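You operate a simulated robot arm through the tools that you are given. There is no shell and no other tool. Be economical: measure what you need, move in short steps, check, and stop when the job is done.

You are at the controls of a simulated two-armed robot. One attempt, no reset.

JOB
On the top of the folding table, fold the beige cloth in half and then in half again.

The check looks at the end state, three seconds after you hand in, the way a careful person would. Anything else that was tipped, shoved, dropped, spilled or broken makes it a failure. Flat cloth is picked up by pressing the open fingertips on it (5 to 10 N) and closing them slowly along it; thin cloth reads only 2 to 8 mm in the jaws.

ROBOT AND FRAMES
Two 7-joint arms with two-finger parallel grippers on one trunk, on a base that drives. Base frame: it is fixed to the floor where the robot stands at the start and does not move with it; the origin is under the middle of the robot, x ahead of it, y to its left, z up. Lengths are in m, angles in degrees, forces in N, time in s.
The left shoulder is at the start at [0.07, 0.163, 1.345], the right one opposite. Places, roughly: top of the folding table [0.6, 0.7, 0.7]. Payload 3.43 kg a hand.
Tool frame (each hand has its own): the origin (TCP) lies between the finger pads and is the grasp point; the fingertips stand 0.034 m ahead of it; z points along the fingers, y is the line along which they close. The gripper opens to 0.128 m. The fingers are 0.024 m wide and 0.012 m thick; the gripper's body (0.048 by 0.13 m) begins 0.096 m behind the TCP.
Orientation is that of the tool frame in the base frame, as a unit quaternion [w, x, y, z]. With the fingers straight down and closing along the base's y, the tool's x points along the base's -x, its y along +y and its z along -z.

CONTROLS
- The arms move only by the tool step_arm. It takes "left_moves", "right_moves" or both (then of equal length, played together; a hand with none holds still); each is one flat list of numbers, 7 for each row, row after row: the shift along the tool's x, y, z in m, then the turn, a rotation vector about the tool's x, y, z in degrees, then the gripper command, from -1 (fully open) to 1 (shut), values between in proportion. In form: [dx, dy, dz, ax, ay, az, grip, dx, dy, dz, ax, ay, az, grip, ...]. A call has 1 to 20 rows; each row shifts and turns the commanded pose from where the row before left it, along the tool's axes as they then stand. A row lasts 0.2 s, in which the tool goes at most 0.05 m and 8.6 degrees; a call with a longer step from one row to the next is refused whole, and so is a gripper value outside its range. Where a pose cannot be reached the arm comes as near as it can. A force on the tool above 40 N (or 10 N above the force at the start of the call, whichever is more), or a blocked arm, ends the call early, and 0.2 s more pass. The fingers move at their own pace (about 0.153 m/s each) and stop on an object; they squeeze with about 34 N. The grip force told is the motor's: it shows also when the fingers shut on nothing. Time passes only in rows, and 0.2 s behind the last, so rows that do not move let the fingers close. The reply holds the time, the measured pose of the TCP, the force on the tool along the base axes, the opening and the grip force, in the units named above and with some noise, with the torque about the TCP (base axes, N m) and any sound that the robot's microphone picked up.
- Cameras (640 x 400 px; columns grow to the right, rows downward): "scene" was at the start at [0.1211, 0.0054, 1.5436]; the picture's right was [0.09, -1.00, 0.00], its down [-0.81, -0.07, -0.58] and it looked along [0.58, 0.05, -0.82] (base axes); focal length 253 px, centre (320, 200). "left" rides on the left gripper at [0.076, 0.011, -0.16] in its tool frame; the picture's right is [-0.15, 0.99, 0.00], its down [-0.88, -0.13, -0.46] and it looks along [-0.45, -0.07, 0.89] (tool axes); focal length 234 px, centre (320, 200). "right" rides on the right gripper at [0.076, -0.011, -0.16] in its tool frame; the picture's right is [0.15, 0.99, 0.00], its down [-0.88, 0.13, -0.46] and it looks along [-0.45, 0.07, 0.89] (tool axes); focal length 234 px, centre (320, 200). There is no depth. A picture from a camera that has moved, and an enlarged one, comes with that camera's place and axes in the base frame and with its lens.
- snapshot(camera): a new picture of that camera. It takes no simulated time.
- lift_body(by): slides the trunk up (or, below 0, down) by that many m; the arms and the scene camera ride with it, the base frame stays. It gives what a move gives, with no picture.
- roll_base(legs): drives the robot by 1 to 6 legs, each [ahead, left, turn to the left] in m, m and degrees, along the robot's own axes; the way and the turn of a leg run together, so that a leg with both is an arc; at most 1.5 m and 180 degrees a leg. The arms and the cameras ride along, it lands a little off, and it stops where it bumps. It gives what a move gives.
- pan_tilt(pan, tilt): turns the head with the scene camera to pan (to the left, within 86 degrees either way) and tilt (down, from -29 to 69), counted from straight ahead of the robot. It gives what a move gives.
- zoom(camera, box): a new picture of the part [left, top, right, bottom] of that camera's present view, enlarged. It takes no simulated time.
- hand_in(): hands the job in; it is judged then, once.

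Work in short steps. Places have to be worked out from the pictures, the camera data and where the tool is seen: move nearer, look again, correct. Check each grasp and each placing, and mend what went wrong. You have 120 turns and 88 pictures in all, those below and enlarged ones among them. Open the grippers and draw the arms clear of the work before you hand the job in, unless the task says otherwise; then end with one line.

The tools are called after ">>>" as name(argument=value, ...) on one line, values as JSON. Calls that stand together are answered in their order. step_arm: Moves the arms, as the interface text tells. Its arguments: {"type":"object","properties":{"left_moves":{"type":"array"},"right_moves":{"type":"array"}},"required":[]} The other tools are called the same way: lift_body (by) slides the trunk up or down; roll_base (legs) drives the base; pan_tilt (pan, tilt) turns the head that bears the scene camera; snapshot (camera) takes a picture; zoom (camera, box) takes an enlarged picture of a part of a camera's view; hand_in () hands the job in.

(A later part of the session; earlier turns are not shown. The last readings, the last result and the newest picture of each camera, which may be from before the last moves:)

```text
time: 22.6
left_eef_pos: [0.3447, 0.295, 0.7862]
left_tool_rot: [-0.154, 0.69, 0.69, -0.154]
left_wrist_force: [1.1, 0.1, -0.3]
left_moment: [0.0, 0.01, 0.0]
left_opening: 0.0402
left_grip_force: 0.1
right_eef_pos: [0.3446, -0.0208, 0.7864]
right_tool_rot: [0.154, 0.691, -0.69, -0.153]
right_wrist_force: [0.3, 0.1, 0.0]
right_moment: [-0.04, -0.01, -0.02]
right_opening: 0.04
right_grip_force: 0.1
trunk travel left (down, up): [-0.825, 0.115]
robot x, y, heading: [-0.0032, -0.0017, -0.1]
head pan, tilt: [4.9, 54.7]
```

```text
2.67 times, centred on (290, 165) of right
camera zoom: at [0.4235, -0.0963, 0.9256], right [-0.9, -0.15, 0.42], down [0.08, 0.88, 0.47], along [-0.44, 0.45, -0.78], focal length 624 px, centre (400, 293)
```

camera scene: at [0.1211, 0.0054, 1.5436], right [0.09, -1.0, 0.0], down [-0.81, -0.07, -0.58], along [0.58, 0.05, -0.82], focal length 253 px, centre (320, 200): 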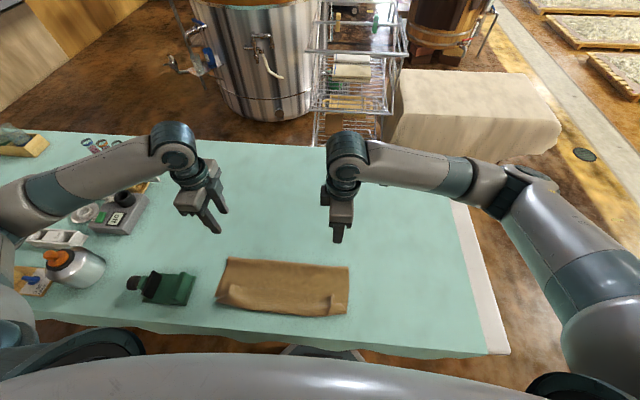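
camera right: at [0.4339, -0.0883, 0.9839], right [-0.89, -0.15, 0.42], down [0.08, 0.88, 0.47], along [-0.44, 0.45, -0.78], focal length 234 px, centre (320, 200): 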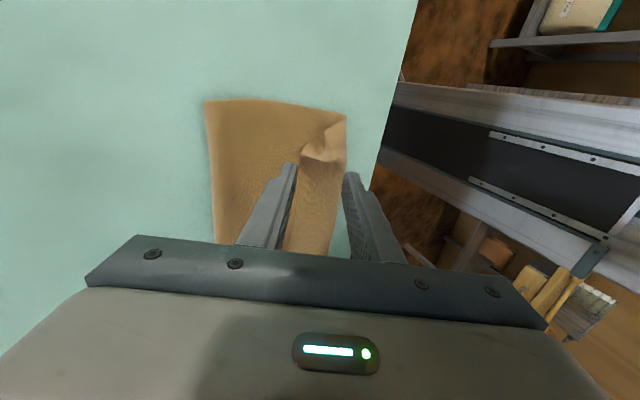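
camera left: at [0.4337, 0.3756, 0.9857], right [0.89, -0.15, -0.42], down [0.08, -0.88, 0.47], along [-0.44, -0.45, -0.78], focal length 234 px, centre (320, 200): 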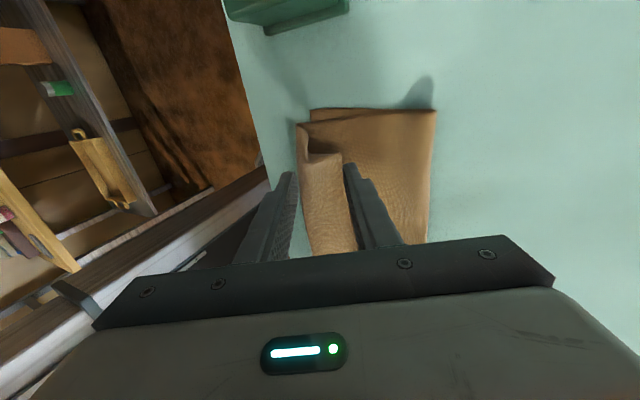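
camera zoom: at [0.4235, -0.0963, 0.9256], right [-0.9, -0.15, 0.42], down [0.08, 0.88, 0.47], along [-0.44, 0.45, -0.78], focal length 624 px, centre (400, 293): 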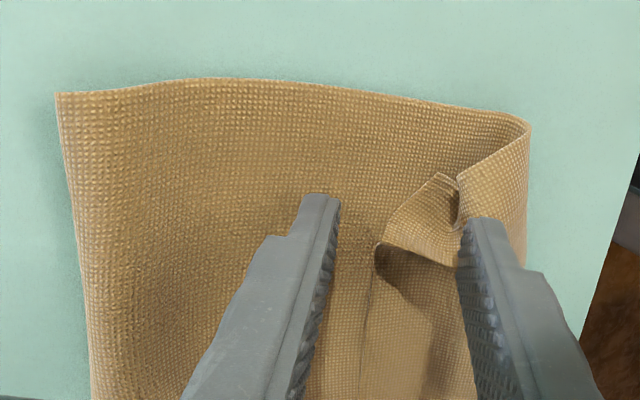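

Almost touching. I'll lower 2 mm more, then slide under the edge by 2 cm.

>>> step_arm(left_moves=[0, 0.0004, 0.0009, 0, 0, 0, 0.375, 0, 0.0004, 0.0009, 0, 0, 0, 0.375, 0, -0.0063, 0.003, 0, 0, 0, 0.375, 0, -0.0063, 0.003, 0, 0, 0, 0.375, 0, -0.0063, 0.003, 0, 0, 0, 0.375], right_moves=[0, -0.0004, 0.0009, 0, 0, 0, 0.375, 0, -0.0004, 0.0009, 0, 0, 0, 0.375, 0, 0.0063, 0.003, 0, 0, 0, 0.375, 0, 0.0063, 0.003, 0, 0, 0, 0.375, 0, 0.0063, 0.003, 0, 0, 0, 0.375])

>>> zoom(camera="left", box=[230, 95, 470, 245])

>>> zoom(camera="right", box=[170, 90, 410, 240])

```text
time: 23.8
left_eef_pos: [0.3231, 0.2942, 0.7864]
left_tool_rot: [-0.153, 0.691, 0.69, -0.152]
left_wrist_force: [7.4, -0.4, 15.1]
left_moment: [-0.02, -0.56, -0.01]
left_opening: 0.0402
left_grip_force: 0.4
right_eef_pos: [0.3252, -0.02, 0.7856]
right_tool_rot: [-0.152, -0.69, 0.691, 0.154]
right_wrist_force: [8.9, 0.1, 19.3]
right_moment: [0.0, -0.68, 0.03]
right_opening: 0.0398
right_grip_force: 0.1
trunk travel left (down, up): [-0.825, 0.115]
robot x, y, heading: [-0.0018, 0.001, -0.2]
head pan, tilt: [4.9, 54.7]
```

```text
2.67 times, centred on (350, 170) of left
camera zoom: at [0.4025, 0.371, 0.9269], right [0.9, -0.15, -0.42], down [0.07, -0.88, 0.47], along [-0.44, -0.45, -0.78], focal length 624 px, centre (240, 280)
```

zoom: 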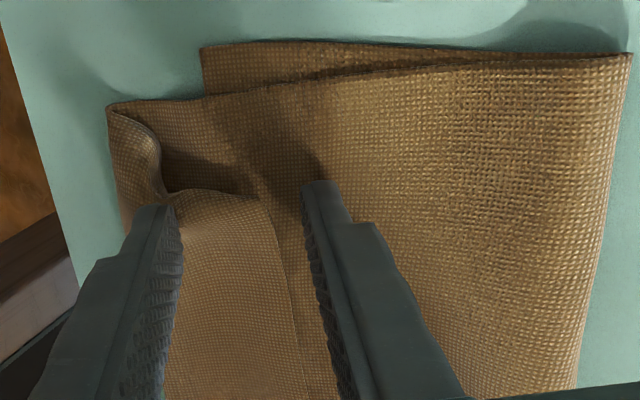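

```text
2.67 times, centred on (290, 165) of right
camera zoom: at [0.4024, -0.0959, 0.9245], right [-0.9, -0.15, 0.42], down [0.08, 0.88, 0.47], along [-0.44, 0.45, -0.78], focal length 624 px, centre (400, 293)
```

zoom: 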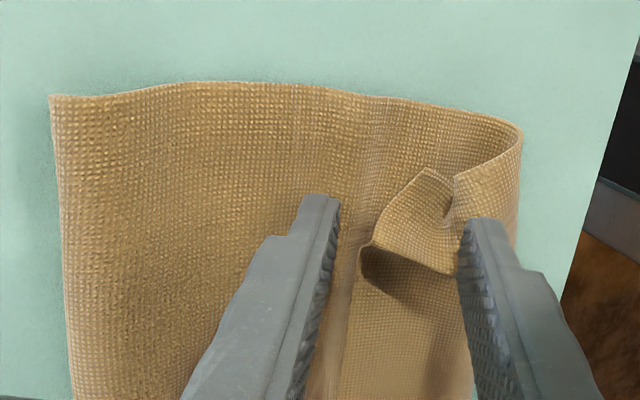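

Pressing dragged the flap slightly forward. I'll raise about 2.5 mm to just skim, then advance under the lip.

>>> step_arm(left_moves=[0, -0.0011, -0.0023, 0, 0, 0, 0.375, 0, -0.0063, 0.003, 0, 0, 0, 0.375, 0, -0.0063, 0.003, 0, 0, 0, 0.375], right_moves=[0, 0.0011, -0.0023, 0, 0, 0, 0.375, 0, 0.0063, 0.003, 0, 0, 0, 0.375, 0, 0.0063, 0.003, 0, 0, 0, 0.375])

>>> zoom(camera="left", box=[230, 95, 470, 245])

>>> zoom(camera="right", box=[170, 90, 410, 240])

```text
time: 24.6
left_eef_pos: [0.3091, 0.294, 0.7864]
left_tool_rot: [-0.154, 0.69, 0.69, -0.153]
left_wrist_force: [0.0, 0.3, 1.0]
left_moment: [0.02, -0.05, -0.03]
left_opening: 0.0399
left_grip_force: 0.0
right_eef_pos: [0.3072, -0.0197, 0.7859]
right_tool_rot: [-0.155, -0.69, 0.691, 0.153]
right_wrist_force: [0.9, 0.0, 0.9]
right_moment: [-0.02, -0.03, -0.02]
right_opening: 0.04
right_grip_force: 0.3
trunk travel left (down, up): [-0.825, 0.115]
robot x, y, heading: [0.001, 0.002, 0.1]
head pan, tilt: [4.9, 54.7]
```

```text
2.67 times, centred on (350, 170) of left
camera zoom: at [0.3873, 0.3714, 0.9274], right [0.9, -0.15, -0.42], down [0.08, -0.88, 0.47], along [-0.44, -0.45, -0.78], focal length 624 px, centre (240, 280)
```

zoom: 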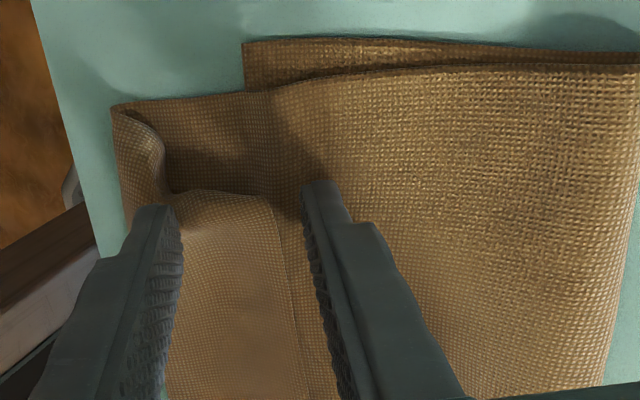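

```text
2.67 times, centred on (290, 165) of right
camera zoom: at [0.3866, -0.0959, 0.9251], right [-0.9, -0.15, 0.42], down [0.08, 0.88, 0.47], along [-0.44, 0.45, -0.78], focal length 624 px, centre (400, 293)
```

zoom: 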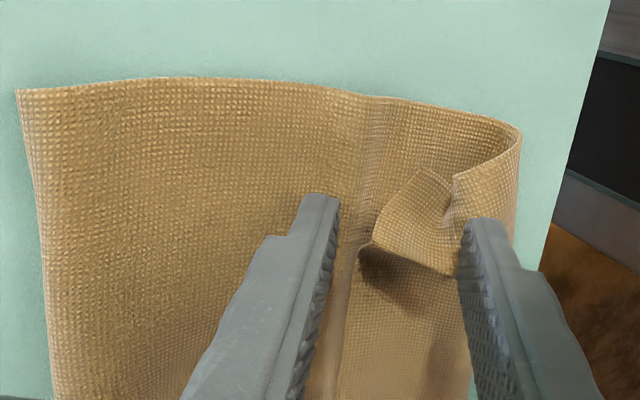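

The skim drags the whole flap rather than going under. I'll change approach: back to jaws closing along y, pinching the raised lip peaks, with a much larger pitch swing during the laying. First I'll retreat and re-orient.

>>> step_arm(left_moves=[0, -0.0141, -0.0302, 0, 0, 0, 0.375, 0, -0.0141, -0.0302, 0, 0, 0, 0.375, 0, -0.0141, -0.0302, 0, 0, 0, 0.375, 0, 0, -0.02, -8.33, 0, 0, 0.375, 0, 0, -0.02, -8.33, 0, 0, 0.375, 0, 0, 0, -8.33, 0, 0, 0.375, 0, 0, 0, 0, 0, -8.2, 0.22, 0, 0, 0, 0, 0, -8.2, 0.22, 0, 0, 0, 0, 0, -8.2, 0.22, 0, 0, 0, 0, 0, -8.2, 0.22, 0, 0, 0, 0, 0, -8.2, 0.22, 0, 0, 0, 0, 0, -8.2, 0.22, 0, 0, 0, 0, 0, -8.2, 0.22, 0, 0, 0, 0, 0, -8.2, 0.22, 0, 0, 0, 0, 0, -8.2, 0.22, 0, 0, 0, 0, 0, -8.2, 0.22, 0, 0, 0, 0, 0, -8, 0.22], right_moves=[0, 0.0141, -0.0302, 0, 0, 0, 0.375, 0, 0.0141, -0.0302, 0, 0, 0, 0.375, 0, 0.0141, -0.0302, 0, 0, 0, 0.375, 0, 0, -0.02, 8.33, 0, 0, 0.375, 0, 0, -0.02, 8.33, 0, 0, 0.375, 0, 0, 0, 8.33, 0, 0, 0.375, 0, 0, 0, 0, 0, 8.2, 0.22, 0, 0, 0, 0, 0, 8.2, 0.22, 0, 0, 0, 0, 0, 8.2, 0.22, 0, 0, 0, 0, 0, 8.2, 0.22, 0, 0, 0, 0, 0, 8.2, 0.22, 0, 0, 0, 0, 0, 8.2, 0.22, 0, 0, 0, 0, 0, 8.2, 0.22, 0, 0, 0, 0, 0, 8.2, 0.22, 0, 0, 0, 0, 0, 8.2, 0.22, 0, 0, 0, 0, 0, 8.2, 0.22, 0, 0, 0, 0, 0, 8, 0.22])

>>> snapshot(camera="left")

>>> snapshot(camera="right")

>>> zoom(camera="scene", box=[200, 240, 360, 340])

```text
time: 28.2
left_eef_pos: [0.3241, 0.2952, 0.9237]
left_tool_rot: [-0.001, -0.001, 1.0, 0.0]
left_wrist_force: [-0.8, -0.5, 0.1]
left_moment: [0.01, 0.0, 0.0]
left_opening: 0.0497
left_grip_force: 0.0
right_eef_pos: [0.3236, -0.0206, 0.9244]
right_tool_rot: [0.0, 0.001, 1.0, 0.0]
right_wrist_force: [0.5, 0.4, -0.4]
right_moment: [-0.01, -0.01, 0.04]
right_opening: 0.0499
right_grip_force: 0.0
trunk travel left (down, up): [-0.825, 0.115]
robot x, y, heading: [0.0008, -0.0011, 0.2]
head pan, tilt: [4.9, 54.7]
```

```text
49 pictures are left
camera left: at [0.2489, 0.307, 1.0855], right [0.14, 0.99, 0.0], down [0.88, -0.13, 0.45], along [0.45, -0.07, -0.89], focal length 234 px, centre (320, 200)
```

left: 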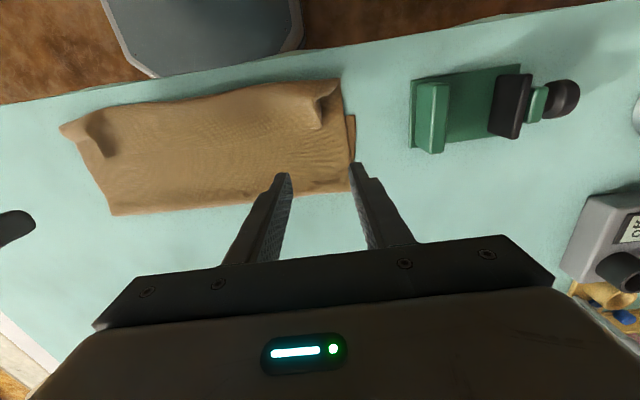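

```text
48 pictures are left
camera right: at [0.2496, -0.0312, 1.0834], right [-0.14, 0.99, 0.0], down [0.88, 0.13, 0.45], along [0.45, 0.07, -0.89], focal length 234 px, centre (320, 200)
```

right: 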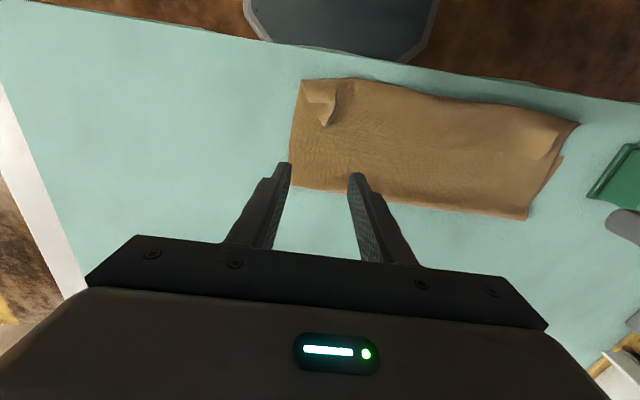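

```text
4.00 times, centred on (280, 290) of scene
camera zoom: at [0.1209, 0.0054, 1.5436], right [0.09, -1.0, 0.0], down [-0.81, -0.07, -0.58], along [0.58, 0.05, -0.82], focal length 1012 px, centre (480, -160)
```

zoom: 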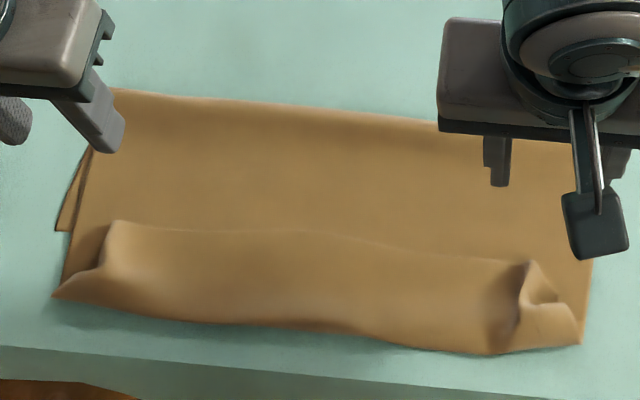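

The lip edge is now at x≈0.30, quite close to me. I'll back the base up 12 cm to give the wrists room for larger pitch angles.

>>> roll_base(legs=[[-0.12, 0, 0]])

```text
time: 29.4
left_eef_pos: [0.2033, 0.2953, 0.9239]
left_tool_rot: [0.0, 0.0, 1.0, 0.0]
left_wrist_force: [0.0, -1.0, -0.2]
left_moment: [0.01, 0.04, -0.03]
left_opening: 0.05
left_grip_force: 0.1
right_eef_pos: [0.2063, -0.0205, 0.9241]
right_tool_rot: [-0.001, 0.001, 1.0, 0.0]
right_wrist_force: [-0.3, -0.4, -0.6]
right_moment: [-0.02, 0.03, 0.02]
right_opening: 0.0498
right_grip_force: 0.1
trunk travel left (down, up): [-0.825, 0.115]
robot x, y, heading: [-0.1183, 0.0005, 0.2]
head pan, tilt: [4.9, 54.7]
```

I'll approach above the lip with a -40° pitch (fingers pointing away) and jaws at 3.5 cm.

>>> step_arm(left_moves=[-0.0243, 0, 0.0313, 0, 0, 0, 0.45, -0.0243, 0, 0.0313, 0, 0, 0, 0.45, -0.0243, 0, 0.0313, 0, 0, 0, 0.45, 0, 0, 0, 0, -8, 0, 0.45, 0, 0, 0, 0, -8, 0, 0.45, 0, 0, 0, 0, -8, 0, 0.45, 0, 0, 0, 0, -8, 0, 0.45, 0, 0, 0, 0, -8, 0, 0.45], right_moves=[-0.0233, 0.0013, 0.0313, 0, 0, 0, 0.45, -0.0233, 0.0013, 0.0313, 0, 0, 0, 0.45, -0.0233, 0.0013, 0.0313, 0, 0, 0, 0.45, 0, 0, 0, 0, -8, 0, 0.45, 0, 0, 0, 0, -8, 0, 0.45, 0, 0, 0, 0, -8, 0, 0.45, 0, 0, 0, 0, -8, 0, 0.45, 0, 0, 0, 0, -8, 0, 0.45])

>>> snapshot(camera="left")

>>> snapshot(camera="right")

```text
time: 31.2
left_eef_pos: [0.2746, 0.296, 0.832]
left_tool_rot: [0.343, 0.0, 0.939, 0.0]
left_wrist_force: [-1.4, -0.3, 0.4]
left_moment: [0.01, -0.01, -0.03]
left_opening: 0.0351
left_grip_force: 0.1
right_eef_pos: [0.2737, -0.0169, 0.831]
right_tool_rot: [0.343, 0.0, 0.939, 0.0]
right_wrist_force: [-0.2, -0.3, 0.6]
right_moment: [-0.01, -0.02, 0.02]
right_opening: 0.0352
right_grip_force: 0.2
trunk travel left (down, up): [-0.825, 0.115]
robot x, y, heading: [-0.1165, -0.0025, 0.1]
head pan, tilt: [4.9, 54.7]
```

```text
46 pictures are left
camera left: at [0.1151, 0.3068, 0.9061], right [0.11, 0.99, 0.09], down [0.38, -0.13, 0.92], along [0.92, -0.07, -0.39], focal length 234 px, centre (320, 200)
```

left: 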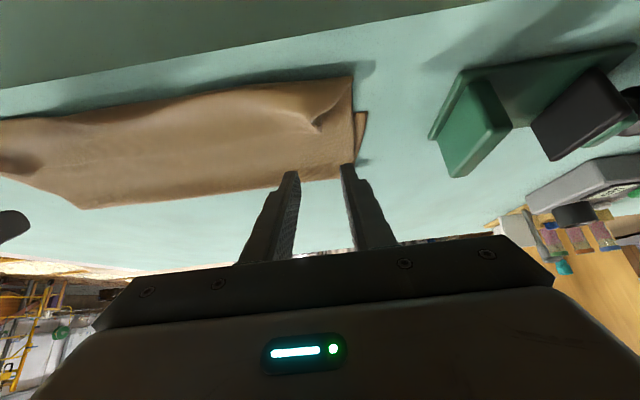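

```text
45 pictures are left
camera right: at [0.1134, -0.0278, 0.9041], right [-0.11, 0.99, -0.09], down [0.38, 0.13, 0.92], along [0.92, 0.07, -0.39], focal length 234 px, centre (320, 200)
```

right: 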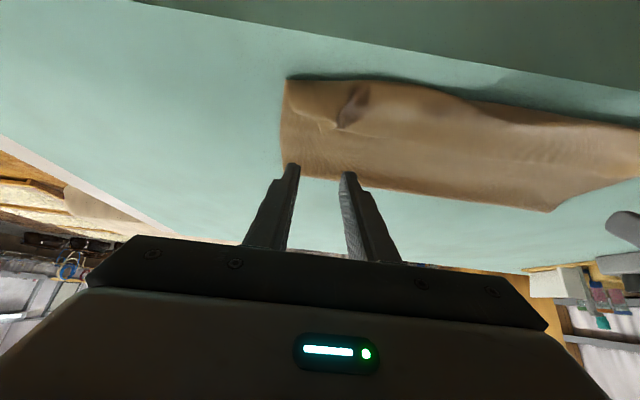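

Left looks aligned. I'll zoom the right camera to identify the peak.

>>> zoom(camera="right", box=[250, 60, 442, 180])

```text
3.33 times, centred on (346, 120) of right
camera zoom: at [0.1134, -0.0278, 0.9041], right [-0.11, 0.99, -0.09], down [0.38, 0.13, 0.92], along [0.92, 0.07, -0.39], focal length 781 px, centre (233, 467)
```

zoom: 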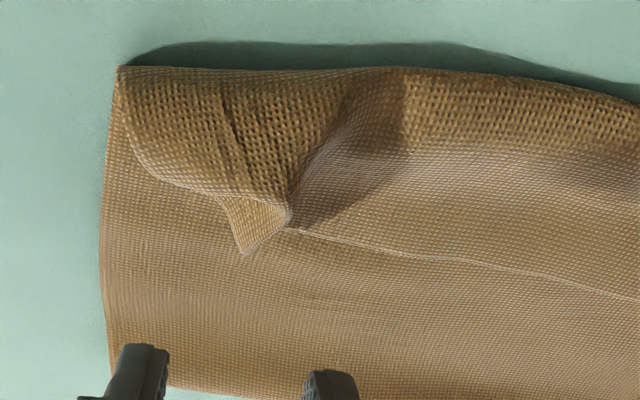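

Now clear: right lip peak at about (0.278, -0.007) with its corner at (0.307, -0.017). I'll descend both hands to straddle the peaks.

>>> step_arm(left_moves=[0.0117, -0.001, 0.0124, 0, 0, 0, 0.45, 0.0117, -0.001, 0.0124, 0, 0, 0, 0.45, 0.0117, -0.001, 0.0124, 0, 0, 0, 0.45], right_moves=[0.0117, 0.0023, 0.0124, 0, 0, 0, 0.45, 0.0117, 0.0023, 0.0124, 0, 0, 0, 0.45, 0.0117, 0.0023, 0.0124, 0, 0, 0, 0.45])

>>> zoom(camera="right", box=[230, 80, 422, 200])

>>> zoom(camera="left", box=[230, 80, 422, 200])

```text
time: 32.0
left_eef_pos: [0.2727, 0.2917, 0.78]
left_tool_rot: [0.342, -0.001, 0.94, 0.0]
left_wrist_force: [0.2, -0.2, 0.1]
left_moment: [0.02, 0.0, -0.02]
left_opening: 0.0354
left_grip_force: 0.2
right_eef_pos: [0.2726, -0.0094, 0.7779]
right_tool_rot: [0.342, 0.0, 0.94, 0.0]
right_wrist_force: [0.4, 0.4, 0.4]
right_moment: [0.01, 0.01, -0.02]
right_opening: 0.0351
right_grip_force: 0.0
trunk travel left (down, up): [-0.825, 0.115]
robot x, y, heading: [-0.1229, 0.0045, -0.1]
head pan, tilt: [4.9, 54.7]
```

```text
3.33 times, centred on (326, 140) of right
camera zoom: at [0.1114, -0.0202, 0.8527], right [-0.11, 0.99, -0.09], down [0.38, 0.13, 0.91], along [0.92, 0.07, -0.39], focal length 781 px, centre (300, 400)
```

zoom: 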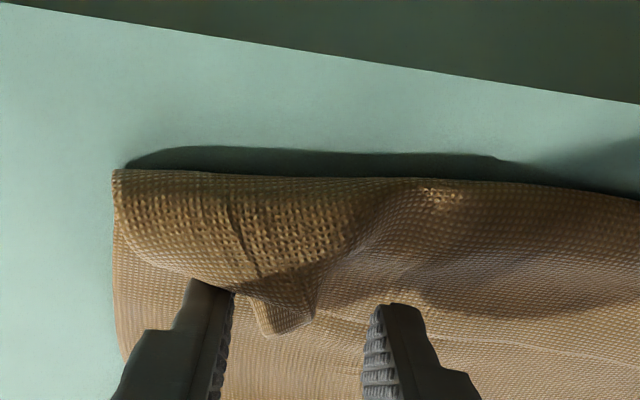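

```text
3.33 times, centred on (326, 140) of left
camera zoom: at [0.1137, 0.3043, 0.8546], right [0.11, 0.99, 0.09], down [0.38, -0.13, 0.91], along [0.92, -0.07, -0.39], focal length 781 px, centre (300, 400)
```

zoom: 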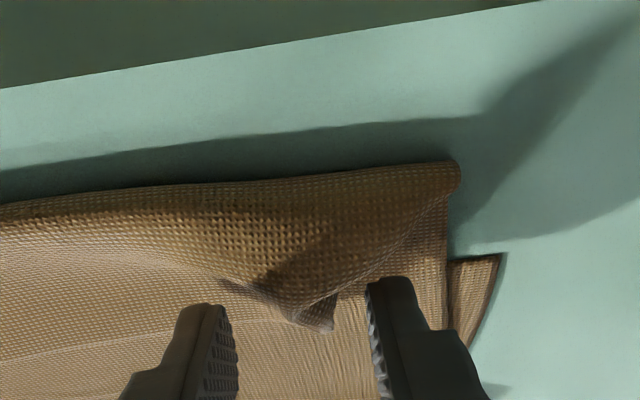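

Both raised corners sit between the fingertips. I'll lower 3 mm and close slowly.

>>> step_arm(left_moves=[0.0019, 0, 0.0023, 0, 0, 0, 0.45, 0, 0, 0, 0, 0, 0, 0.55, 0, 0, 0, 0, 0, 0, 0.65, 0, 0, 0, 0, 0, 0, 0.75, 0, 0, 0, 0, 0, 0, 0.85, 0, 0, 0, 0, 0, 0, 0.95, 0, 0, 0, 0, 0, 0, 1, 0, 0, 0, 0, 0, 0, 1], right_moves=[0.0013, 0, 0.0015, 0, 0, 0, 0.45, 0, 0, 0, 0, 0, 0, 0.55, 0, 0, 0, 0, 0, 0, 0.65, 0, 0, 0, 0, 0, 0, 0.75, 0, 0, 0, 0, 0, 0, 0.85, 0, 0, 0, 0, 0, 0, 0.95, 0, 0, 0, 0, 0, 0, 1, 0, 0, 0, 0, 0, 0, 1])

>>> zoom(camera="right", box=[230, 80, 422, 200])

>>> zoom(camera="left", box=[230, 80, 422, 200])

```text
time: 33.8
left_eef_pos: [0.2736, 0.2914, 0.7764]
left_tool_rot: [0.341, 0.0, 0.94, 0.0]
left_wrist_force: [-0.2, 0.4, 1.2]
left_moment: [-0.01, 0.0, -0.01]
left_opening: 0.0025
left_grip_force: 33.9
right_eef_pos: [0.271, -0.0092, 0.7775]
right_tool_rot: [0.341, -0.001, 0.94, 0.001]
right_wrist_force: [0.0, 1.1, 0.2]
right_moment: [-0.02, 0.0, 0.03]
right_opening: 0.0021
right_grip_force: 33.7
trunk travel left (down, up): [-0.825, 0.115]
robot x, y, heading: [-0.1205, -0.0048, 0.2]
head pan, tilt: [4.9, 54.7]
```

```text
3.33 times, centred on (326, 140) of right
camera zoom: at [0.1117, -0.0204, 0.8507], right [-0.11, 0.99, -0.09], down [0.38, 0.13, 0.91], along [0.92, 0.07, -0.39], focal length 781 px, centre (300, 400)
```

zoom: 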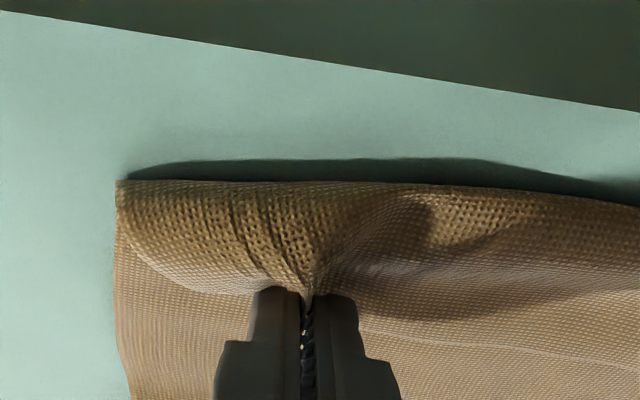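

```text
3.33 times, centred on (326, 140) of left
camera zoom: at [0.1136, 0.3041, 0.8516], right [0.11, 0.99, 0.09], down [0.38, -0.13, 0.91], along [0.92, -0.07, -0.39], focal length 781 px, centre (300, 400)
```

zoom: 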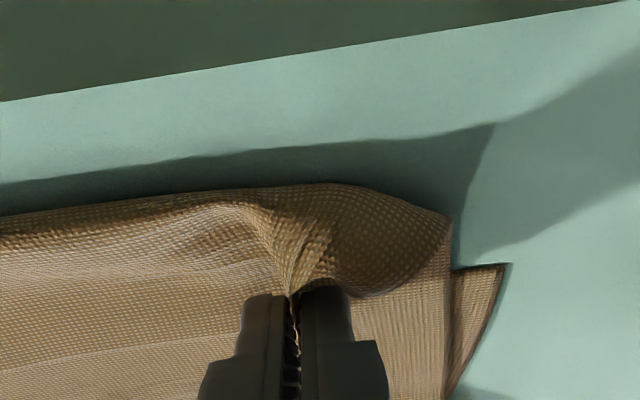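

Both corners are firmly pinched. I'll lift the flap up to vertical over the intended fold line and look.

>>> step_arm(left_moves=[-0.0402, 0, -0.0141, 0, 0, 0, 1, -0.0402, 0, -0.0141, 0, 0, 0, 1, -0.0402, 0, -0.0141, 0, 0, 0, 1, -0.0335, 0.001, 0.0094, 0, 3.33, 0, 1, -0.034, 0.001, 0.0075, 0, 3.33, 0, 1, -0.0344, 0.001, 0.0054, 0, 3.33, 0, 1, -0.0151, 0, 0.007, 0, 5, 0, 1, -0.0155, 0, 0.0056, 0, 5, 0, 1], right_moves=[-0.0402, 0, -0.0141, 0, 0, 0, 1, -0.0402, 0, -0.0141, 0, 0, 0, 1, -0.0402, 0, -0.0141, 0, 0, 0, 1, -0.0335, -0.001, 0.0094, 0, 3.33, 0, 1, -0.034, -0.001, 0.0075, 0, 3.33, 0, 1, -0.0344, -0.001, 0.0054, 0, 3.33, 0, 1, -0.0151, 0, 0.007, 0, 5, 0, 1, -0.0155, 0, 0.0056, 0, 5, 0, 1])

>>> snapshot(camera="scene")

```text
time: 35.5
left_eef_pos: [0.4494, 0.2807, 0.9278]
left_tool_rot: [0.217, 0.009, 0.976, -0.013]
left_wrist_force: [-1.0, -28.5, -2.3]
left_moment: [-1.06, 0.05, -0.27]
left_opening: 0.0039
left_grip_force: 33.5
right_eef_pos: [0.4414, -0.0489, 0.9034]
right_tool_rot: [0.209, -0.008, 0.977, -0.033]
right_wrist_force: [1.3, 28.8, 1.3]
right_moment: [1.06, -0.05, -0.01]
right_opening: 0.0021
right_grip_force: 33.7
trunk travel left (down, up): [-0.825, 0.115]
robot x, y, heading: [-0.119, 0.0003, 0.0]
head pan, tilt: [4.9, 54.7]
stopped in row 8 (left hand): the force on the tool passed its limit (the readings are from after the stop); the commanded pose is now the measured one
```

```text
39 pictures are left
camera scene: at [0.0037, 0.0046, 1.5434], right [0.09, -1.0, 0.0], down [-0.81, -0.07, -0.58], along [0.57, 0.05, -0.82], focal length 253 px, centre (320, 200)
```

scene: 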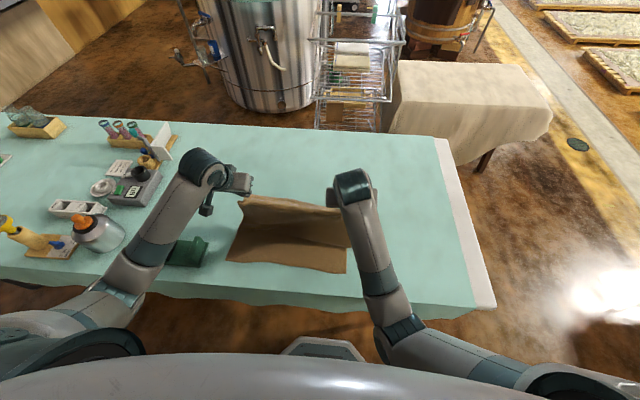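

The right hand drifted outward (y=-0.049), putting 28 N on the edge. I'll ease it back in and up, and check the readings.

>>> step_arm(left_moves=[0, 0, 0, 0, 0, 0, 1, 0, 0, 0, 0, 0, 0, 1, 0, 0, 0, 0, 0, 0, 1], right_moves=[0, 0.008, 0, 0, 0, 0, 1, 0, 0.008, -0.01, 0, 0, 0, 1, -0.004, 0.006, -0.01, 0, 0, 0, 1])

>>> zoom(camera="scene", box=[190, 160, 390, 285])

```text
time: 36.0
left_eef_pos: [0.4468, 0.2784, 0.9273]
left_tool_rot: [0.217, 0.011, 0.976, -0.016]
left_wrist_force: [-1.4, -27.1, -2.7]
left_moment: [-0.96, 0.04, -0.27]
left_opening: 0.0039
left_grip_force: 34.2
right_eef_pos: [0.4413, -0.0516, 0.9008]
right_tool_rot: [0.211, -0.009, 0.976, -0.046]
right_wrist_force: [0.9, 28.2, 1.9]
right_moment: [1.04, -0.03, 0.02]
right_opening: 0.0022
right_grip_force: 34.4
trunk travel left (down, up): [-0.825, 0.115]
robot x, y, heading: [-0.12, 0.0006, 0.4]
head pan, tilt: [4.9, 54.7]
stopped in row 2 (left hand): the force on the tool passed its limit (the readings are from after the stop); the commanded pose is now the measured one
```

```text
3.20 times, centred on (290, 222) of scene
camera zoom: at [0.0017, 0.005, 1.5435], right [0.09, -1.0, 0.0], down [-0.81, -0.07, -0.58], along [0.58, 0.05, -0.82], focal length 810 px, centre (416, 128)
```

zoom: 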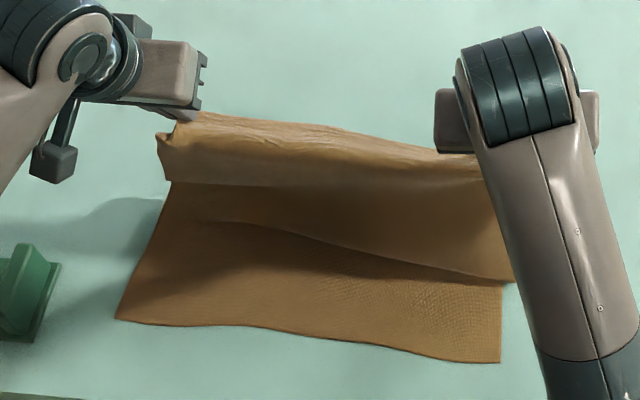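

The tension persists, so I'll relieve it from the left side by moving that hand inward while the right holds.

>>> step_arm(left_moves=[0, -0.006, 0, 0, 0, 0, 1, 0, -0.006, 0, 0, 0, 0, 1])

```text
time: 36.6
left_eef_pos: [0.4464, 0.271, 0.9295]
left_tool_rot: [0.218, 0.007, 0.976, -0.013]
left_wrist_force: [-0.5, -21.3, -1.6]
left_moment: [-0.78, 0.08, -0.22]
left_opening: 0.003
left_grip_force: 33.6
right_eef_pos: [0.4405, -0.0543, 0.9011]
right_tool_rot: [0.21, -0.006, 0.977, -0.049]
right_wrist_force: [0.3, 21.7, 0.6]
right_moment: [0.79, -0.03, 0.01]
right_opening: 0.0021
right_grip_force: 33.7
trunk travel left (down, up): [-0.825, 0.115]
robot x, y, heading: [-0.1247, 0.003, 0.0]
head pan, tilt: [4.9, 54.7]
```

Tension is dropping. I'll move the right hand inward now, alone.

>>> step_arm(right_moves=[0, 0.008, 0, 0, 0, 0, 1, 0, 0.008, 0, 0, 0, 0, 1, 0, 0.008, 0, 0, 0, 0, 1])

```text
time: 37.4
left_eef_pos: [0.4478, 0.269, 0.9281]
left_tool_rot: [0.217, 0.008, 0.976, -0.014]
left_wrist_force: [-0.8, -29.0, -3.8]
left_moment: [-1.02, 0.08, -0.29]
left_opening: 0.0037
left_grip_force: 34.1
right_eef_pos: [0.4452, -0.0574, 0.8925]
right_tool_rot: [0.211, -0.006, 0.975, -0.072]
right_wrist_force: [1.8, 29.3, 2.6]
right_moment: [1.06, -0.03, 0.02]
right_opening: 0.002
right_grip_force: 34.3
trunk travel left (down, up): [-0.825, 0.115]
robot x, y, heading: [-0.1222, -0.0007, -0.0]
head pan, tilt: [4.9, 54.7]
```

The right arm seems at a joint limit in this pitch. I'll pitch it back toward vertical to free it, while the left eases the tension.

>>> step_arm(left_moves=[0, -0.006, 0, 0, 6, 0, 1, 0, -0.006, 0, 0, 6, 0, 1, 0, -0.004, 0, 0, 6, 0, 1], right_moves=[0, 0, 0, 0, 6, 0, 1, 0, 0, 0, 0, 6, 0, 1, 0, 0, 0, 0, 6, 0, 1])

```text
time: 37.8
left_eef_pos: [0.446, 0.258, 0.9275]
left_tool_rot: [0.185, 0.015, 0.982, -0.022]
left_wrist_force: [-2.0, -27.5, -4.7]
left_moment: [-0.96, 0.1, -0.26]
left_opening: 0.0037
left_grip_force: 33.8
right_eef_pos: [0.4339, -0.0659, 0.8753]
right_tool_rot: [0.17, -0.011, 0.982, -0.081]
right_wrist_force: [1.7, 28.0, 4.3]
right_moment: [1.05, -0.06, -0.09]
right_opening: 0.0019
right_grip_force: 33.7
trunk travel left (down, up): [-0.825, 0.115]
robot x, y, heading: [-0.1231, 0.0004, 0.1]
head pan, tilt: [4.9, 54.7]
stopped in row 1 (left hand): the force on the tool passed its limit (the readings are from after the stop); the commanded pose is now the measured one
```

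The right arm keeps drifting. I'll look at the whole configuration.

>>> snapshot(camera="scene")

```text
37 pictures are left
camera scene: at [0.0025, 0.0043, 1.5435], right [0.09, -1.0, 0.0], down [-0.81, -0.07, -0.58], along [0.57, 0.05, -0.82], focal length 253 px, centre (320, 200)
```

scene: 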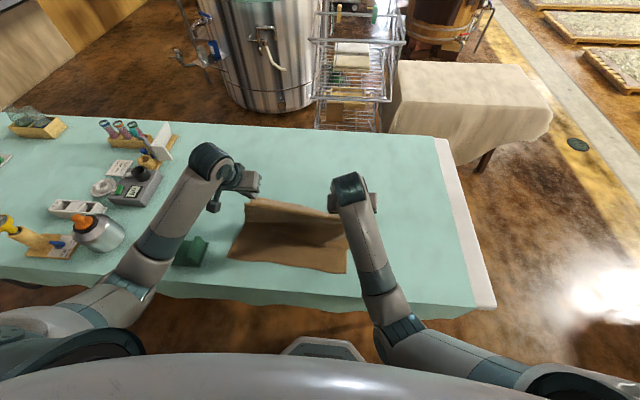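

The right elbow has swung inward. I'll try moving the right hand back toward the robot while correcting its roll, and see whether it tracks.

>>> step_arm(left_moves=[0.012, -0.004, 0, 0, 0, 0, 1, 0.012, -0.004, 0, 0, 0, 0, 1, 0.012, 0, 0, 0, 0, 0, 1], right_moves=[0.015, 0.004, -0.004, -3, 0, 0, 1, 0.015, 0.004, -0.004, -3, 0, 0, 1, 0.015, 0.004, -0.004, -3, 0, 0, 1])

```text
time: 38.6
left_eef_pos: [0.4118, 0.2575, 0.9157]
left_tool_rot: [0.186, 0.01, 0.982, -0.017]
left_wrist_force: [-2.1, -16.8, -2.5]
left_moment: [-0.63, 0.08, -0.15]
left_opening: 0.0026
left_grip_force: 33.8
right_eef_pos: [0.3891, -0.064, 0.8704]
right_tool_rot: [0.171, -0.022, 0.985, -0.013]
right_wrist_force: [1.4, 17.4, 2.1]
right_moment: [0.61, -0.07, -0.06]
right_opening: 0.0019
right_grip_force: 34.1
trunk travel left (down, up): [-0.825, 0.115]
robot x, y, heading: [-0.1232, 0.0001, -0.0]
head pan, tilt: [4.9, 54.7]
```

Tracking again. I'll shift both hands +y to re-centre (right more, so the tension drops), while pitching forward.

>>> step_arm(left_moves=[0, 0.006, 0, 0, 6, 0, 1, 0, 0.007, 0, 0, 6, 0, 1, 0, 0.008, 0, 0, 6, 0, 1, 0, 0.008, 0, 0, 6, 0, 1], right_moves=[0, 0.012, -0.004, 0, 6, 0, 1, 0, 0.012, -0.004, 0, 6, 0, 1, 0, 0.012, -0.004, 0, 6, 0, 1, 0, 0.012, -0.004, 0, 6, 0, 1])

>>> snapshot(camera="scene")

```text
time: 39.0
left_eef_pos: [0.4105, 0.2522, 0.912]
left_tool_rot: [0.13, 0.018, 0.991, -0.026]
left_wrist_force: [-4.5, -27.7, -5.5]
left_moment: [-0.96, 0.18, -0.14]
left_opening: 0.0036
left_grip_force: 34.5
right_eef_pos: [0.3733, -0.0696, 0.8506]
right_tool_rot: [0.105, -0.032, 0.993, -0.033]
right_wrist_force: [4.4, 26.8, 4.9]
right_moment: [0.99, -0.09, -0.25]
right_opening: 0.0019
right_grip_force: 33.6
trunk travel left (down, up): [-0.825, 0.115]
robot x, y, heading: [-0.1214, 0.0038, -0.1]
head pan, tilt: [4.9, 54.7]
stopped in row 2 (left hand): the force on the tool passed its limit (the readings are from after the stop); the commanded pose is now the measured one
```

```text
36 pictures are left
camera scene: at [0.0028, 0.005, 1.5434], right [0.09, -1.0, 0.0], down [-0.81, -0.07, -0.58], along [0.57, 0.05, -0.82], focal length 253 px, centre (320, 200)
```

scene: 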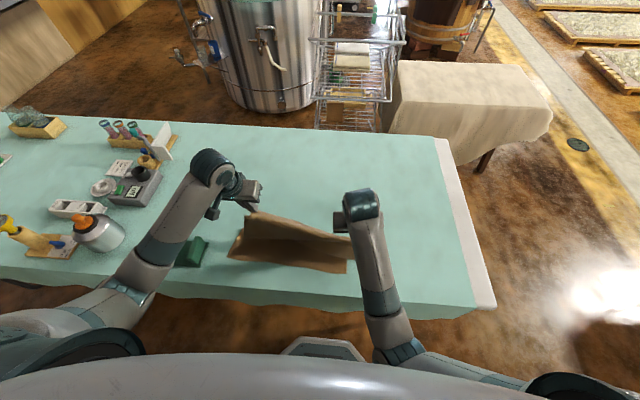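

Pitching makes the right hand sag outward; backward motion works. I'll continue back without pitching, nudging the right inward.

>>> step_arm(left_moves=[0.01, -0.003, 0, 0, 0, 0, 1, 0.01, 0, 0, 0, 0, 0, 1, 0.01, 0, 0, 0, 0, 0, 1], right_moves=[0.008, 0.008, -0.008, -1.5, 0, 0, 1, 0.008, 0.008, -0.008, -1.5, 0, 0, 1, 0.008, 0.008, -0.008, -1, 0, 0, 1])

```text
time: 39.8
left_eef_pos: [0.3816, 0.254, 0.9063]
left_tool_rot: [0.132, 0.016, 0.991, -0.022]
left_wrist_force: [-2.8, -27.1, -3.8]
left_moment: [-1.02, 0.13, -0.14]
left_opening: 0.0038
left_grip_force: 33.6
right_eef_pos: [0.3512, -0.0724, 0.8662]
right_tool_rot: [0.11, -0.033, 0.993, -0.025]
right_wrist_force: [3.7, 27.9, 2.6]
right_moment: [0.99, -0.1, -0.21]
right_opening: 0.002
right_grip_force: 34.0
trunk travel left (down, up): [-0.825, 0.115]
robot x, y, heading: [-0.1192, -0.0021, 0.1]
head pan, tilt: [4.9, 54.7]
```

The right hand won't go inward, so I'll reduce tension by bringing the left in 18 mm, then strafe the base left to re-centre both.

>>> step_arm(left_moves=[0, -0.006, 0, 0, 0, 0, 1, 0, -0.006, 0, 0, 0, 0, 1, 0, -0.006, 0, 0, 0, 0, 1])

```text
time: 40.6
left_eef_pos: [0.3825, 0.2395, 0.9068]
left_tool_rot: [0.133, 0.013, 0.991, -0.019]
left_wrist_force: [-1.1, -9.0, -2.1]
left_moment: [-0.3, 0.07, -0.09]
left_opening: 0.0025
left_grip_force: 34.0
right_eef_pos: [0.3484, -0.0745, 0.8641]
right_tool_rot: [0.107, -0.032, 0.993, -0.026]
right_wrist_force: [2.1, 7.9, 1.0]
right_moment: [0.31, -0.02, -0.08]
right_opening: 0.0018
right_grip_force: 34.2
trunk travel left (down, up): [-0.825, 0.115]
robot x, y, heading: [-0.125, -0.0016, -0.1]
head pan, tilt: [4.9, 54.7]
```

Tension is down to 8 N. I'll test whether the right hand can now move inward.

>>> step_arm(right_moves=[0, 0.008, 0, 0, 0, 0, 1, 0, 0.008, 0, 0, 0, 0, 1, 0, 0.008, 0, 0, 0, 0, 1])

```text
time: 41.6
left_eef_pos: [0.382, 0.2352, 0.9075]
left_tool_rot: [0.133, 0.016, 0.991, -0.021]
left_wrist_force: [-0.9, -7.4, -1.0]
left_moment: [-0.23, 0.11, -0.07]
left_opening: 0.0024
left_grip_force: 34.2
right_eef_pos: [0.3487, -0.0739, 0.8546]
right_tool_rot: [0.109, -0.033, 0.992, -0.048]
right_wrist_force: [1.3, 6.3, 1.7]
right_moment: [0.27, -0.04, -0.05]
right_opening: 0.0019
right_grip_force: 33.6
trunk travel left (down, up): [-0.825, 0.115]
robot x, y, heading: [-0.1172, -0.0003, 0.1]
head pan, tilt: [4.9, 54.7]
stopped in row 3 (right hand): the arm was blocked; the commanded pose is now the measured one
```

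The right arm is blocked by a joint limit, so I'll strafe the base 5 cm left, carrying both hands.

>>> roll_base(legs=[[0, 0.05, 0]])

>>> snapshot(camera="scene")

```text
time: 42.5
left_eef_pos: [0.3821, 0.2835, 0.9079]
left_tool_rot: [0.133, 0.015, 0.991, -0.021]
left_wrist_force: [-1.8, -8.2, -1.8]
left_moment: [-0.28, 0.06, -0.05]
left_opening: 0.0023
left_grip_force: 34.0
right_eef_pos: [0.3486, -0.0264, 0.8543]
right_tool_rot: [0.108, -0.031, 0.993, -0.047]
right_wrist_force: [1.3, 8.6, 1.0]
right_moment: [0.36, -0.02, -0.08]
right_opening: 0.0015
right_grip_force: 34.0
trunk travel left (down, up): [-0.825, 0.115]
robot x, y, heading: [-0.1212, 0.0466, -0.1]
head pan, tilt: [4.9, 54.7]
```

```text
35 pictures are left
camera scene: at [0.0008, 0.0516, 1.5437], right [0.09, -1.0, 0.0], down [-0.81, -0.07, -0.58], along [0.58, 0.05, -0.82], focal length 253 px, centre (320, 200)
```

scene: 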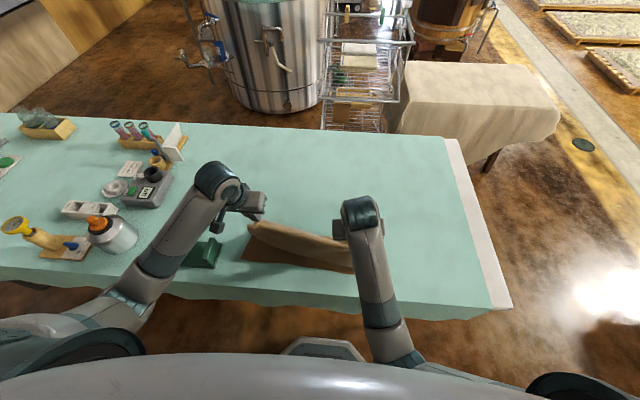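

Re-centred. I'll bring the left hand down level with the right while pitching it forward.

>>> step_arm(left_moves=[0.0137, 0, 0.015, 0, 4, 0, 1, 0.0125, 0, 0.0159, 0, 4, 0, 1, 0.0114, 0, 0.0168, 0, 4, 0, 1])

```text
time: 43.4
left_eef_pos: [0.3529, 0.2846, 0.8522]
left_tool_rot: [0.028, 0.019, 0.999, -0.02]
left_wrist_force: [-0.4, -2.6, -0.7]
left_moment: [-0.08, -0.01, -0.02]
left_opening: 0.0025
left_grip_force: 33.9
right_eef_pos: [0.347, -0.0246, 0.8554]
right_tool_rot: [0.107, -0.032, 0.993, -0.048]
right_wrist_force: [0.6, 3.0, 0.3]
right_moment: [0.11, 0.0, -0.05]
right_opening: 0.002
right_grip_force: 33.9
trunk travel left (down, up): [-0.825, 0.115]
robot x, y, heading: [-0.122, 0.0509, -0.1]
head pan, tilt: [4.9, 54.7]
```

Level now. I'll pull back to take out the slack, then descend along a taut arc to the near edge.

>>> step_arm(left_moves=[0.0132, 0, -0.0007, 0, 4, 0, 1, 0.0132, 0, 0.0002, 0, 4, 0, 1, 0.0024, 0, 0.0162, 0, 4, 0, 1, 0.0013, 0, 0.0164, 0, 4, 0, 1, -0.0024, 0, 0.0111, 0, 4, 0, 1, -0.0031, 0, 0.011, 0, 4, 0, 1, -0.0039, 0, 0.0107, 0, 4, 0, 1], right_moves=[0.0151, 0, -0.0033, 0, 0, 0, 1, 0.0151, 0, -0.0033, 0, 0, 0, 1, 0.0093, 0, 0.0143, 0, 0, 0, 1, 0.0093, 0, 0.0143, 0, 0, 0, 1, 0.0049, 0, 0.0107, 0, 0, 0, 1, 0.0049, 0, 0.0107, 0, 0, 0, 1, 0.0049, 0, 0.0107, 0, 0, 0, 1])

>>> zoom(camera="scene", box=[200, 180, 400, 305])

```text
time: 45.0
left_eef_pos: [0.3202, 0.2821, 0.7865]
left_tool_rot: [-0.215, 0.023, 0.976, -0.016]
left_wrist_force: [-0.3, -8.1, 0.7]
left_moment: [-0.29, 0.01, 0.18]
left_opening: 0.0024
left_grip_force: 34.4
right_eef_pos: [0.2976, -0.0339, 0.7893]
right_tool_rot: [0.107, -0.033, 0.993, -0.046]
right_wrist_force: [1.1, 9.4, 0.1]
right_moment: [0.35, -0.01, -0.04]
right_opening: 0.002
right_grip_force: 33.7
trunk travel left (down, up): [-0.825, 0.115]
robot x, y, heading: [-0.1166, 0.048, 0.3]
head pan, tilt: [4.9, 54.7]
```

```text
3.20 times, centred on (300, 242) of scene
camera zoom: at [0.0014, 0.0539, 1.5436], right [0.09, -1.0, 0.0], down [-0.81, -0.07, -0.58], along [0.58, 0.05, -0.82], focal length 810 px, centre (384, 64)
```

zoom: 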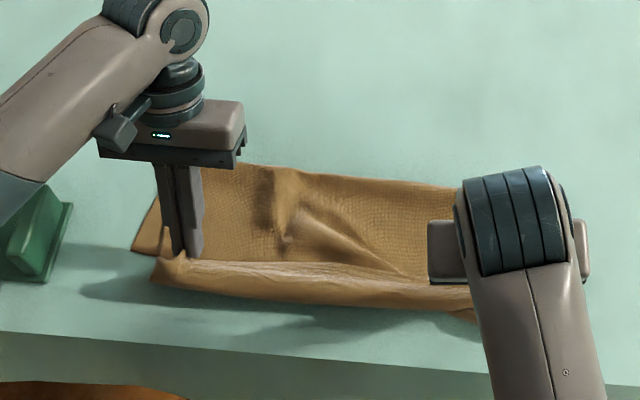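

The fold line sits at x≈0.41 because the right arm couldn't follow the proper arc. I'll release the right corner here, with the left holding, and back that arm off to reset its elbow before regrasping.

>>> step_arm(right_moves=[0, 0, 0, 0, 0, 0, 0.7, 0, 0, 0, 0, 0, 0, 0.4, 0, 0, -0.015, 0, 0, 0, 0.4, 0, 0, -0.03, 0, 0, 0, 0.4, 0, 0, -0.04, 0, 0, 0, 0.4, 0, 0, -0.04, 0, 0, 0, 0.4, -0.02, -0.035, -0.02, -0.7, 2, 0, 0.4, -0.02, -0.035, -0.02, -0.7, 2, 0, 0.4, -0.02, -0.035, 0, -0.7, 2, 0, 0.4, -0.02, -0.035, 0, -0.7, 2, 0, 0.4, -0.02, -0.035, 0, -0.7, 2, 0, 0.4, -0.02, -0.035, 0, -0.7, 2, 0, 0.4])

>>> snapshot(camera="scene")

```text
time: 46.4
left_eef_pos: [0.3184, 0.282, 0.7872]
left_tool_rot: [-0.214, 0.022, 0.976, -0.015]
left_wrist_force: [0.3, -0.2, -0.6]
left_moment: [0.0, -0.01, -0.01]
left_opening: 0.0023
left_grip_force: 33.5
right_eef_pos: [0.2676, -0.1211, 0.8789]
right_tool_rot: [0.102, -0.056, 0.98, -0.159]
right_wrist_force: [0.0, 0.2, 0.1]
right_moment: [0.02, 0.01, 0.02]
right_opening: 0.0385
right_grip_force: 0.0
right hand out of reach, approached as far as the arm can: row 7
trunk travel left (down, up): [-0.825, 0.115]
robot x, y, heading: [-0.1146, 0.0534, -0.0]
head pan, tilt: [4.9, 54.7]
stopped in row 7 (right hand): the arm was blocked; the commanded pose is now the measured one
```

```text
33 pictures are left
camera scene: at [0.0007, 0.0531, 1.5436], right [0.09, -1.0, 0.0], down [-0.81, -0.07, -0.58], along [0.58, 0.05, -0.82], focal length 253 px, centre (320, 200)
```

scene: 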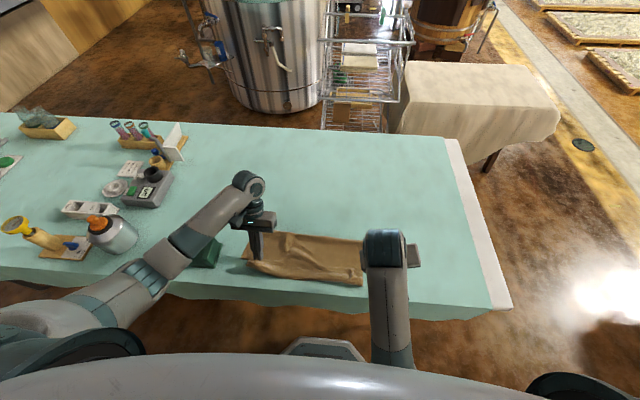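

The right arm is jammed near the body. I'll try to move it straight forward, away from the robot, to unfold.

>>> step_arm(right_moves=[-0.03, 0, 0, 0, 0, 0, 0.4, -0.03, 0, 0, 0, 0, 0, 0.4, -0.03, 0, 0, 0, 0, 0, 0.4, -0.03, 0, 0, 0, 0, 0, 0.4, -0.03, 0, 0, 0, 0, 0, 0.4, -0.03, 0, 0, 0, 0, 0, 0.4])

```text
time: 47.6
left_eef_pos: [0.3195, 0.2838, 0.787]
left_tool_rot: [-0.214, 0.022, 0.976, -0.014]
left_wrist_force: [-0.2, -0.2, 0.5]
left_moment: [0.01, 0.02, -0.04]
left_opening: 0.0027
left_grip_force: 33.9
right_eef_pos: [0.4063, -0.1769, 0.8885]
right_tool_rot: [0.084, -0.049, 0.969, -0.229]
right_wrist_force: [0.5, -0.2, -0.4]
right_moment: [0.02, 0.02, -0.01]
right_opening: 0.0385
right_grip_force: 0.0
trunk travel left (down, up): [-0.825, 0.115]
robot x, y, heading: [-0.1213, 0.0478, -0.0]
head pan, tilt: [4.9, 54.7]
stopped in row 6 (right hand): the arm was blocked; the commanded pose is now the measured one
```

It moved forward and out, but the roll grew to about -26°. I'll rotate the roll back while going up.

>>> step_arm(right_moves=[-0.02, 0, -0.03, -5, 0, 0, 0.4, -0.02, 0, -0.03, -5, 0, 0, 0.4, -0.02, 0, -0.03, -5, 0, 0, 0.4, -0.02, 0, -0.03, -5, 0, 0, 0.4, -0.02, 0, 0, -5, 0, 0, 0.4])

>>> snapshot(camera="scene")

```text
time: 48.3
left_eef_pos: [0.3189, 0.2816, 0.7856]
left_tool_rot: [-0.215, 0.023, 0.976, -0.015]
left_wrist_force: [0.2, -0.3, 0.2]
left_moment: [-0.02, 0.01, -0.05]
left_opening: 0.0021
left_grip_force: 34.5
right_eef_pos: [0.4341, -0.2501, 0.9498]
right_tool_rot: [0.066, -0.031, 0.971, -0.228]
right_wrist_force: [-0.2, 0.2, 0.1]
right_moment: [-0.01, -0.01, 0.02]
right_opening: 0.0386
right_grip_force: 0.0
right hand out of reach, approached as far as the arm can: row 3
trunk travel left (down, up): [-0.825, 0.115]
robot x, y, heading: [-0.121, 0.0499, -0.1]
head pan, tilt: [4.9, 54.7]
stopped in row 3 (right hand): the arm was blocked; the commanded pose is now the measured one
```

```text
32 pictures are left
camera scene: at [0.0019, 0.0541, 1.5435], right [0.08, -1.0, 0.0], down [-0.81, -0.07, -0.58], along [0.58, 0.05, -0.82], focal length 253 px, centre (320, 200)
```

scene: 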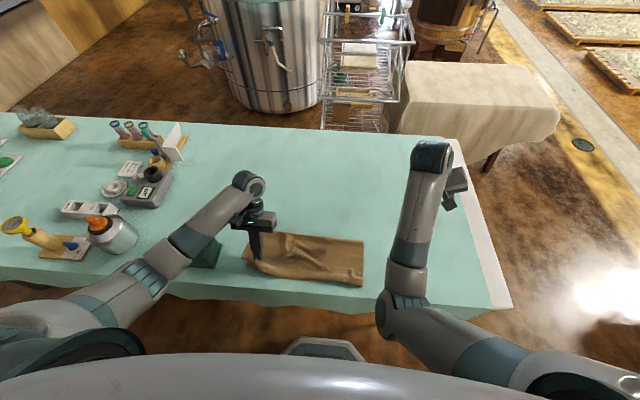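

The elbow is inboard and the wrist is at its roll limit. I'll stretch the right arm far forward to straighten it, then restore the roll.

>>> step_arm(right_moves=[-0.035, 0, 0, 0, 0, 0, 0.4, -0.035, 0, 0, 0, 0, 0, 0.4, -0.035, 0, 0, 0, 0, 0, 0.4, -0.035, 0, 0, 0, 0, 0, 0.4, -0.03, 0, 0, -4, 0, 0, 0.4, -0.01, 0, 0, -5, 0, 0, 0.4, 0, 0, 0, -5, 0, 0, 0.4, 0, 0, 0, -5, 0, 0, 0.4, 0, 0, 0, -5, 0, 0, 0.4])

```text
time: 50.3
left_eef_pos: [0.3192, 0.2822, 0.787]
left_tool_rot: [-0.214, 0.021, 0.976, -0.015]
left_wrist_force: [-0.5, 0.2, 0.1]
left_moment: [0.0, -0.01, -0.06]
left_opening: 0.0024
left_grip_force: 33.9
right_eef_pos: [0.6118, -0.2346, 0.9715]
right_tool_rot: [0.06, -0.044, 0.997, -0.019]
right_wrist_force: [0.0, 0.2, 0.7]
right_moment: [0.0, -0.01, -0.04]
right_opening: 0.0385
right_grip_force: 0.1
trunk travel left (down, up): [-0.825, 0.115]
robot x, y, heading: [-0.1221, 0.049, -0.1]
head pan, tilt: [4.9, 54.7]
```

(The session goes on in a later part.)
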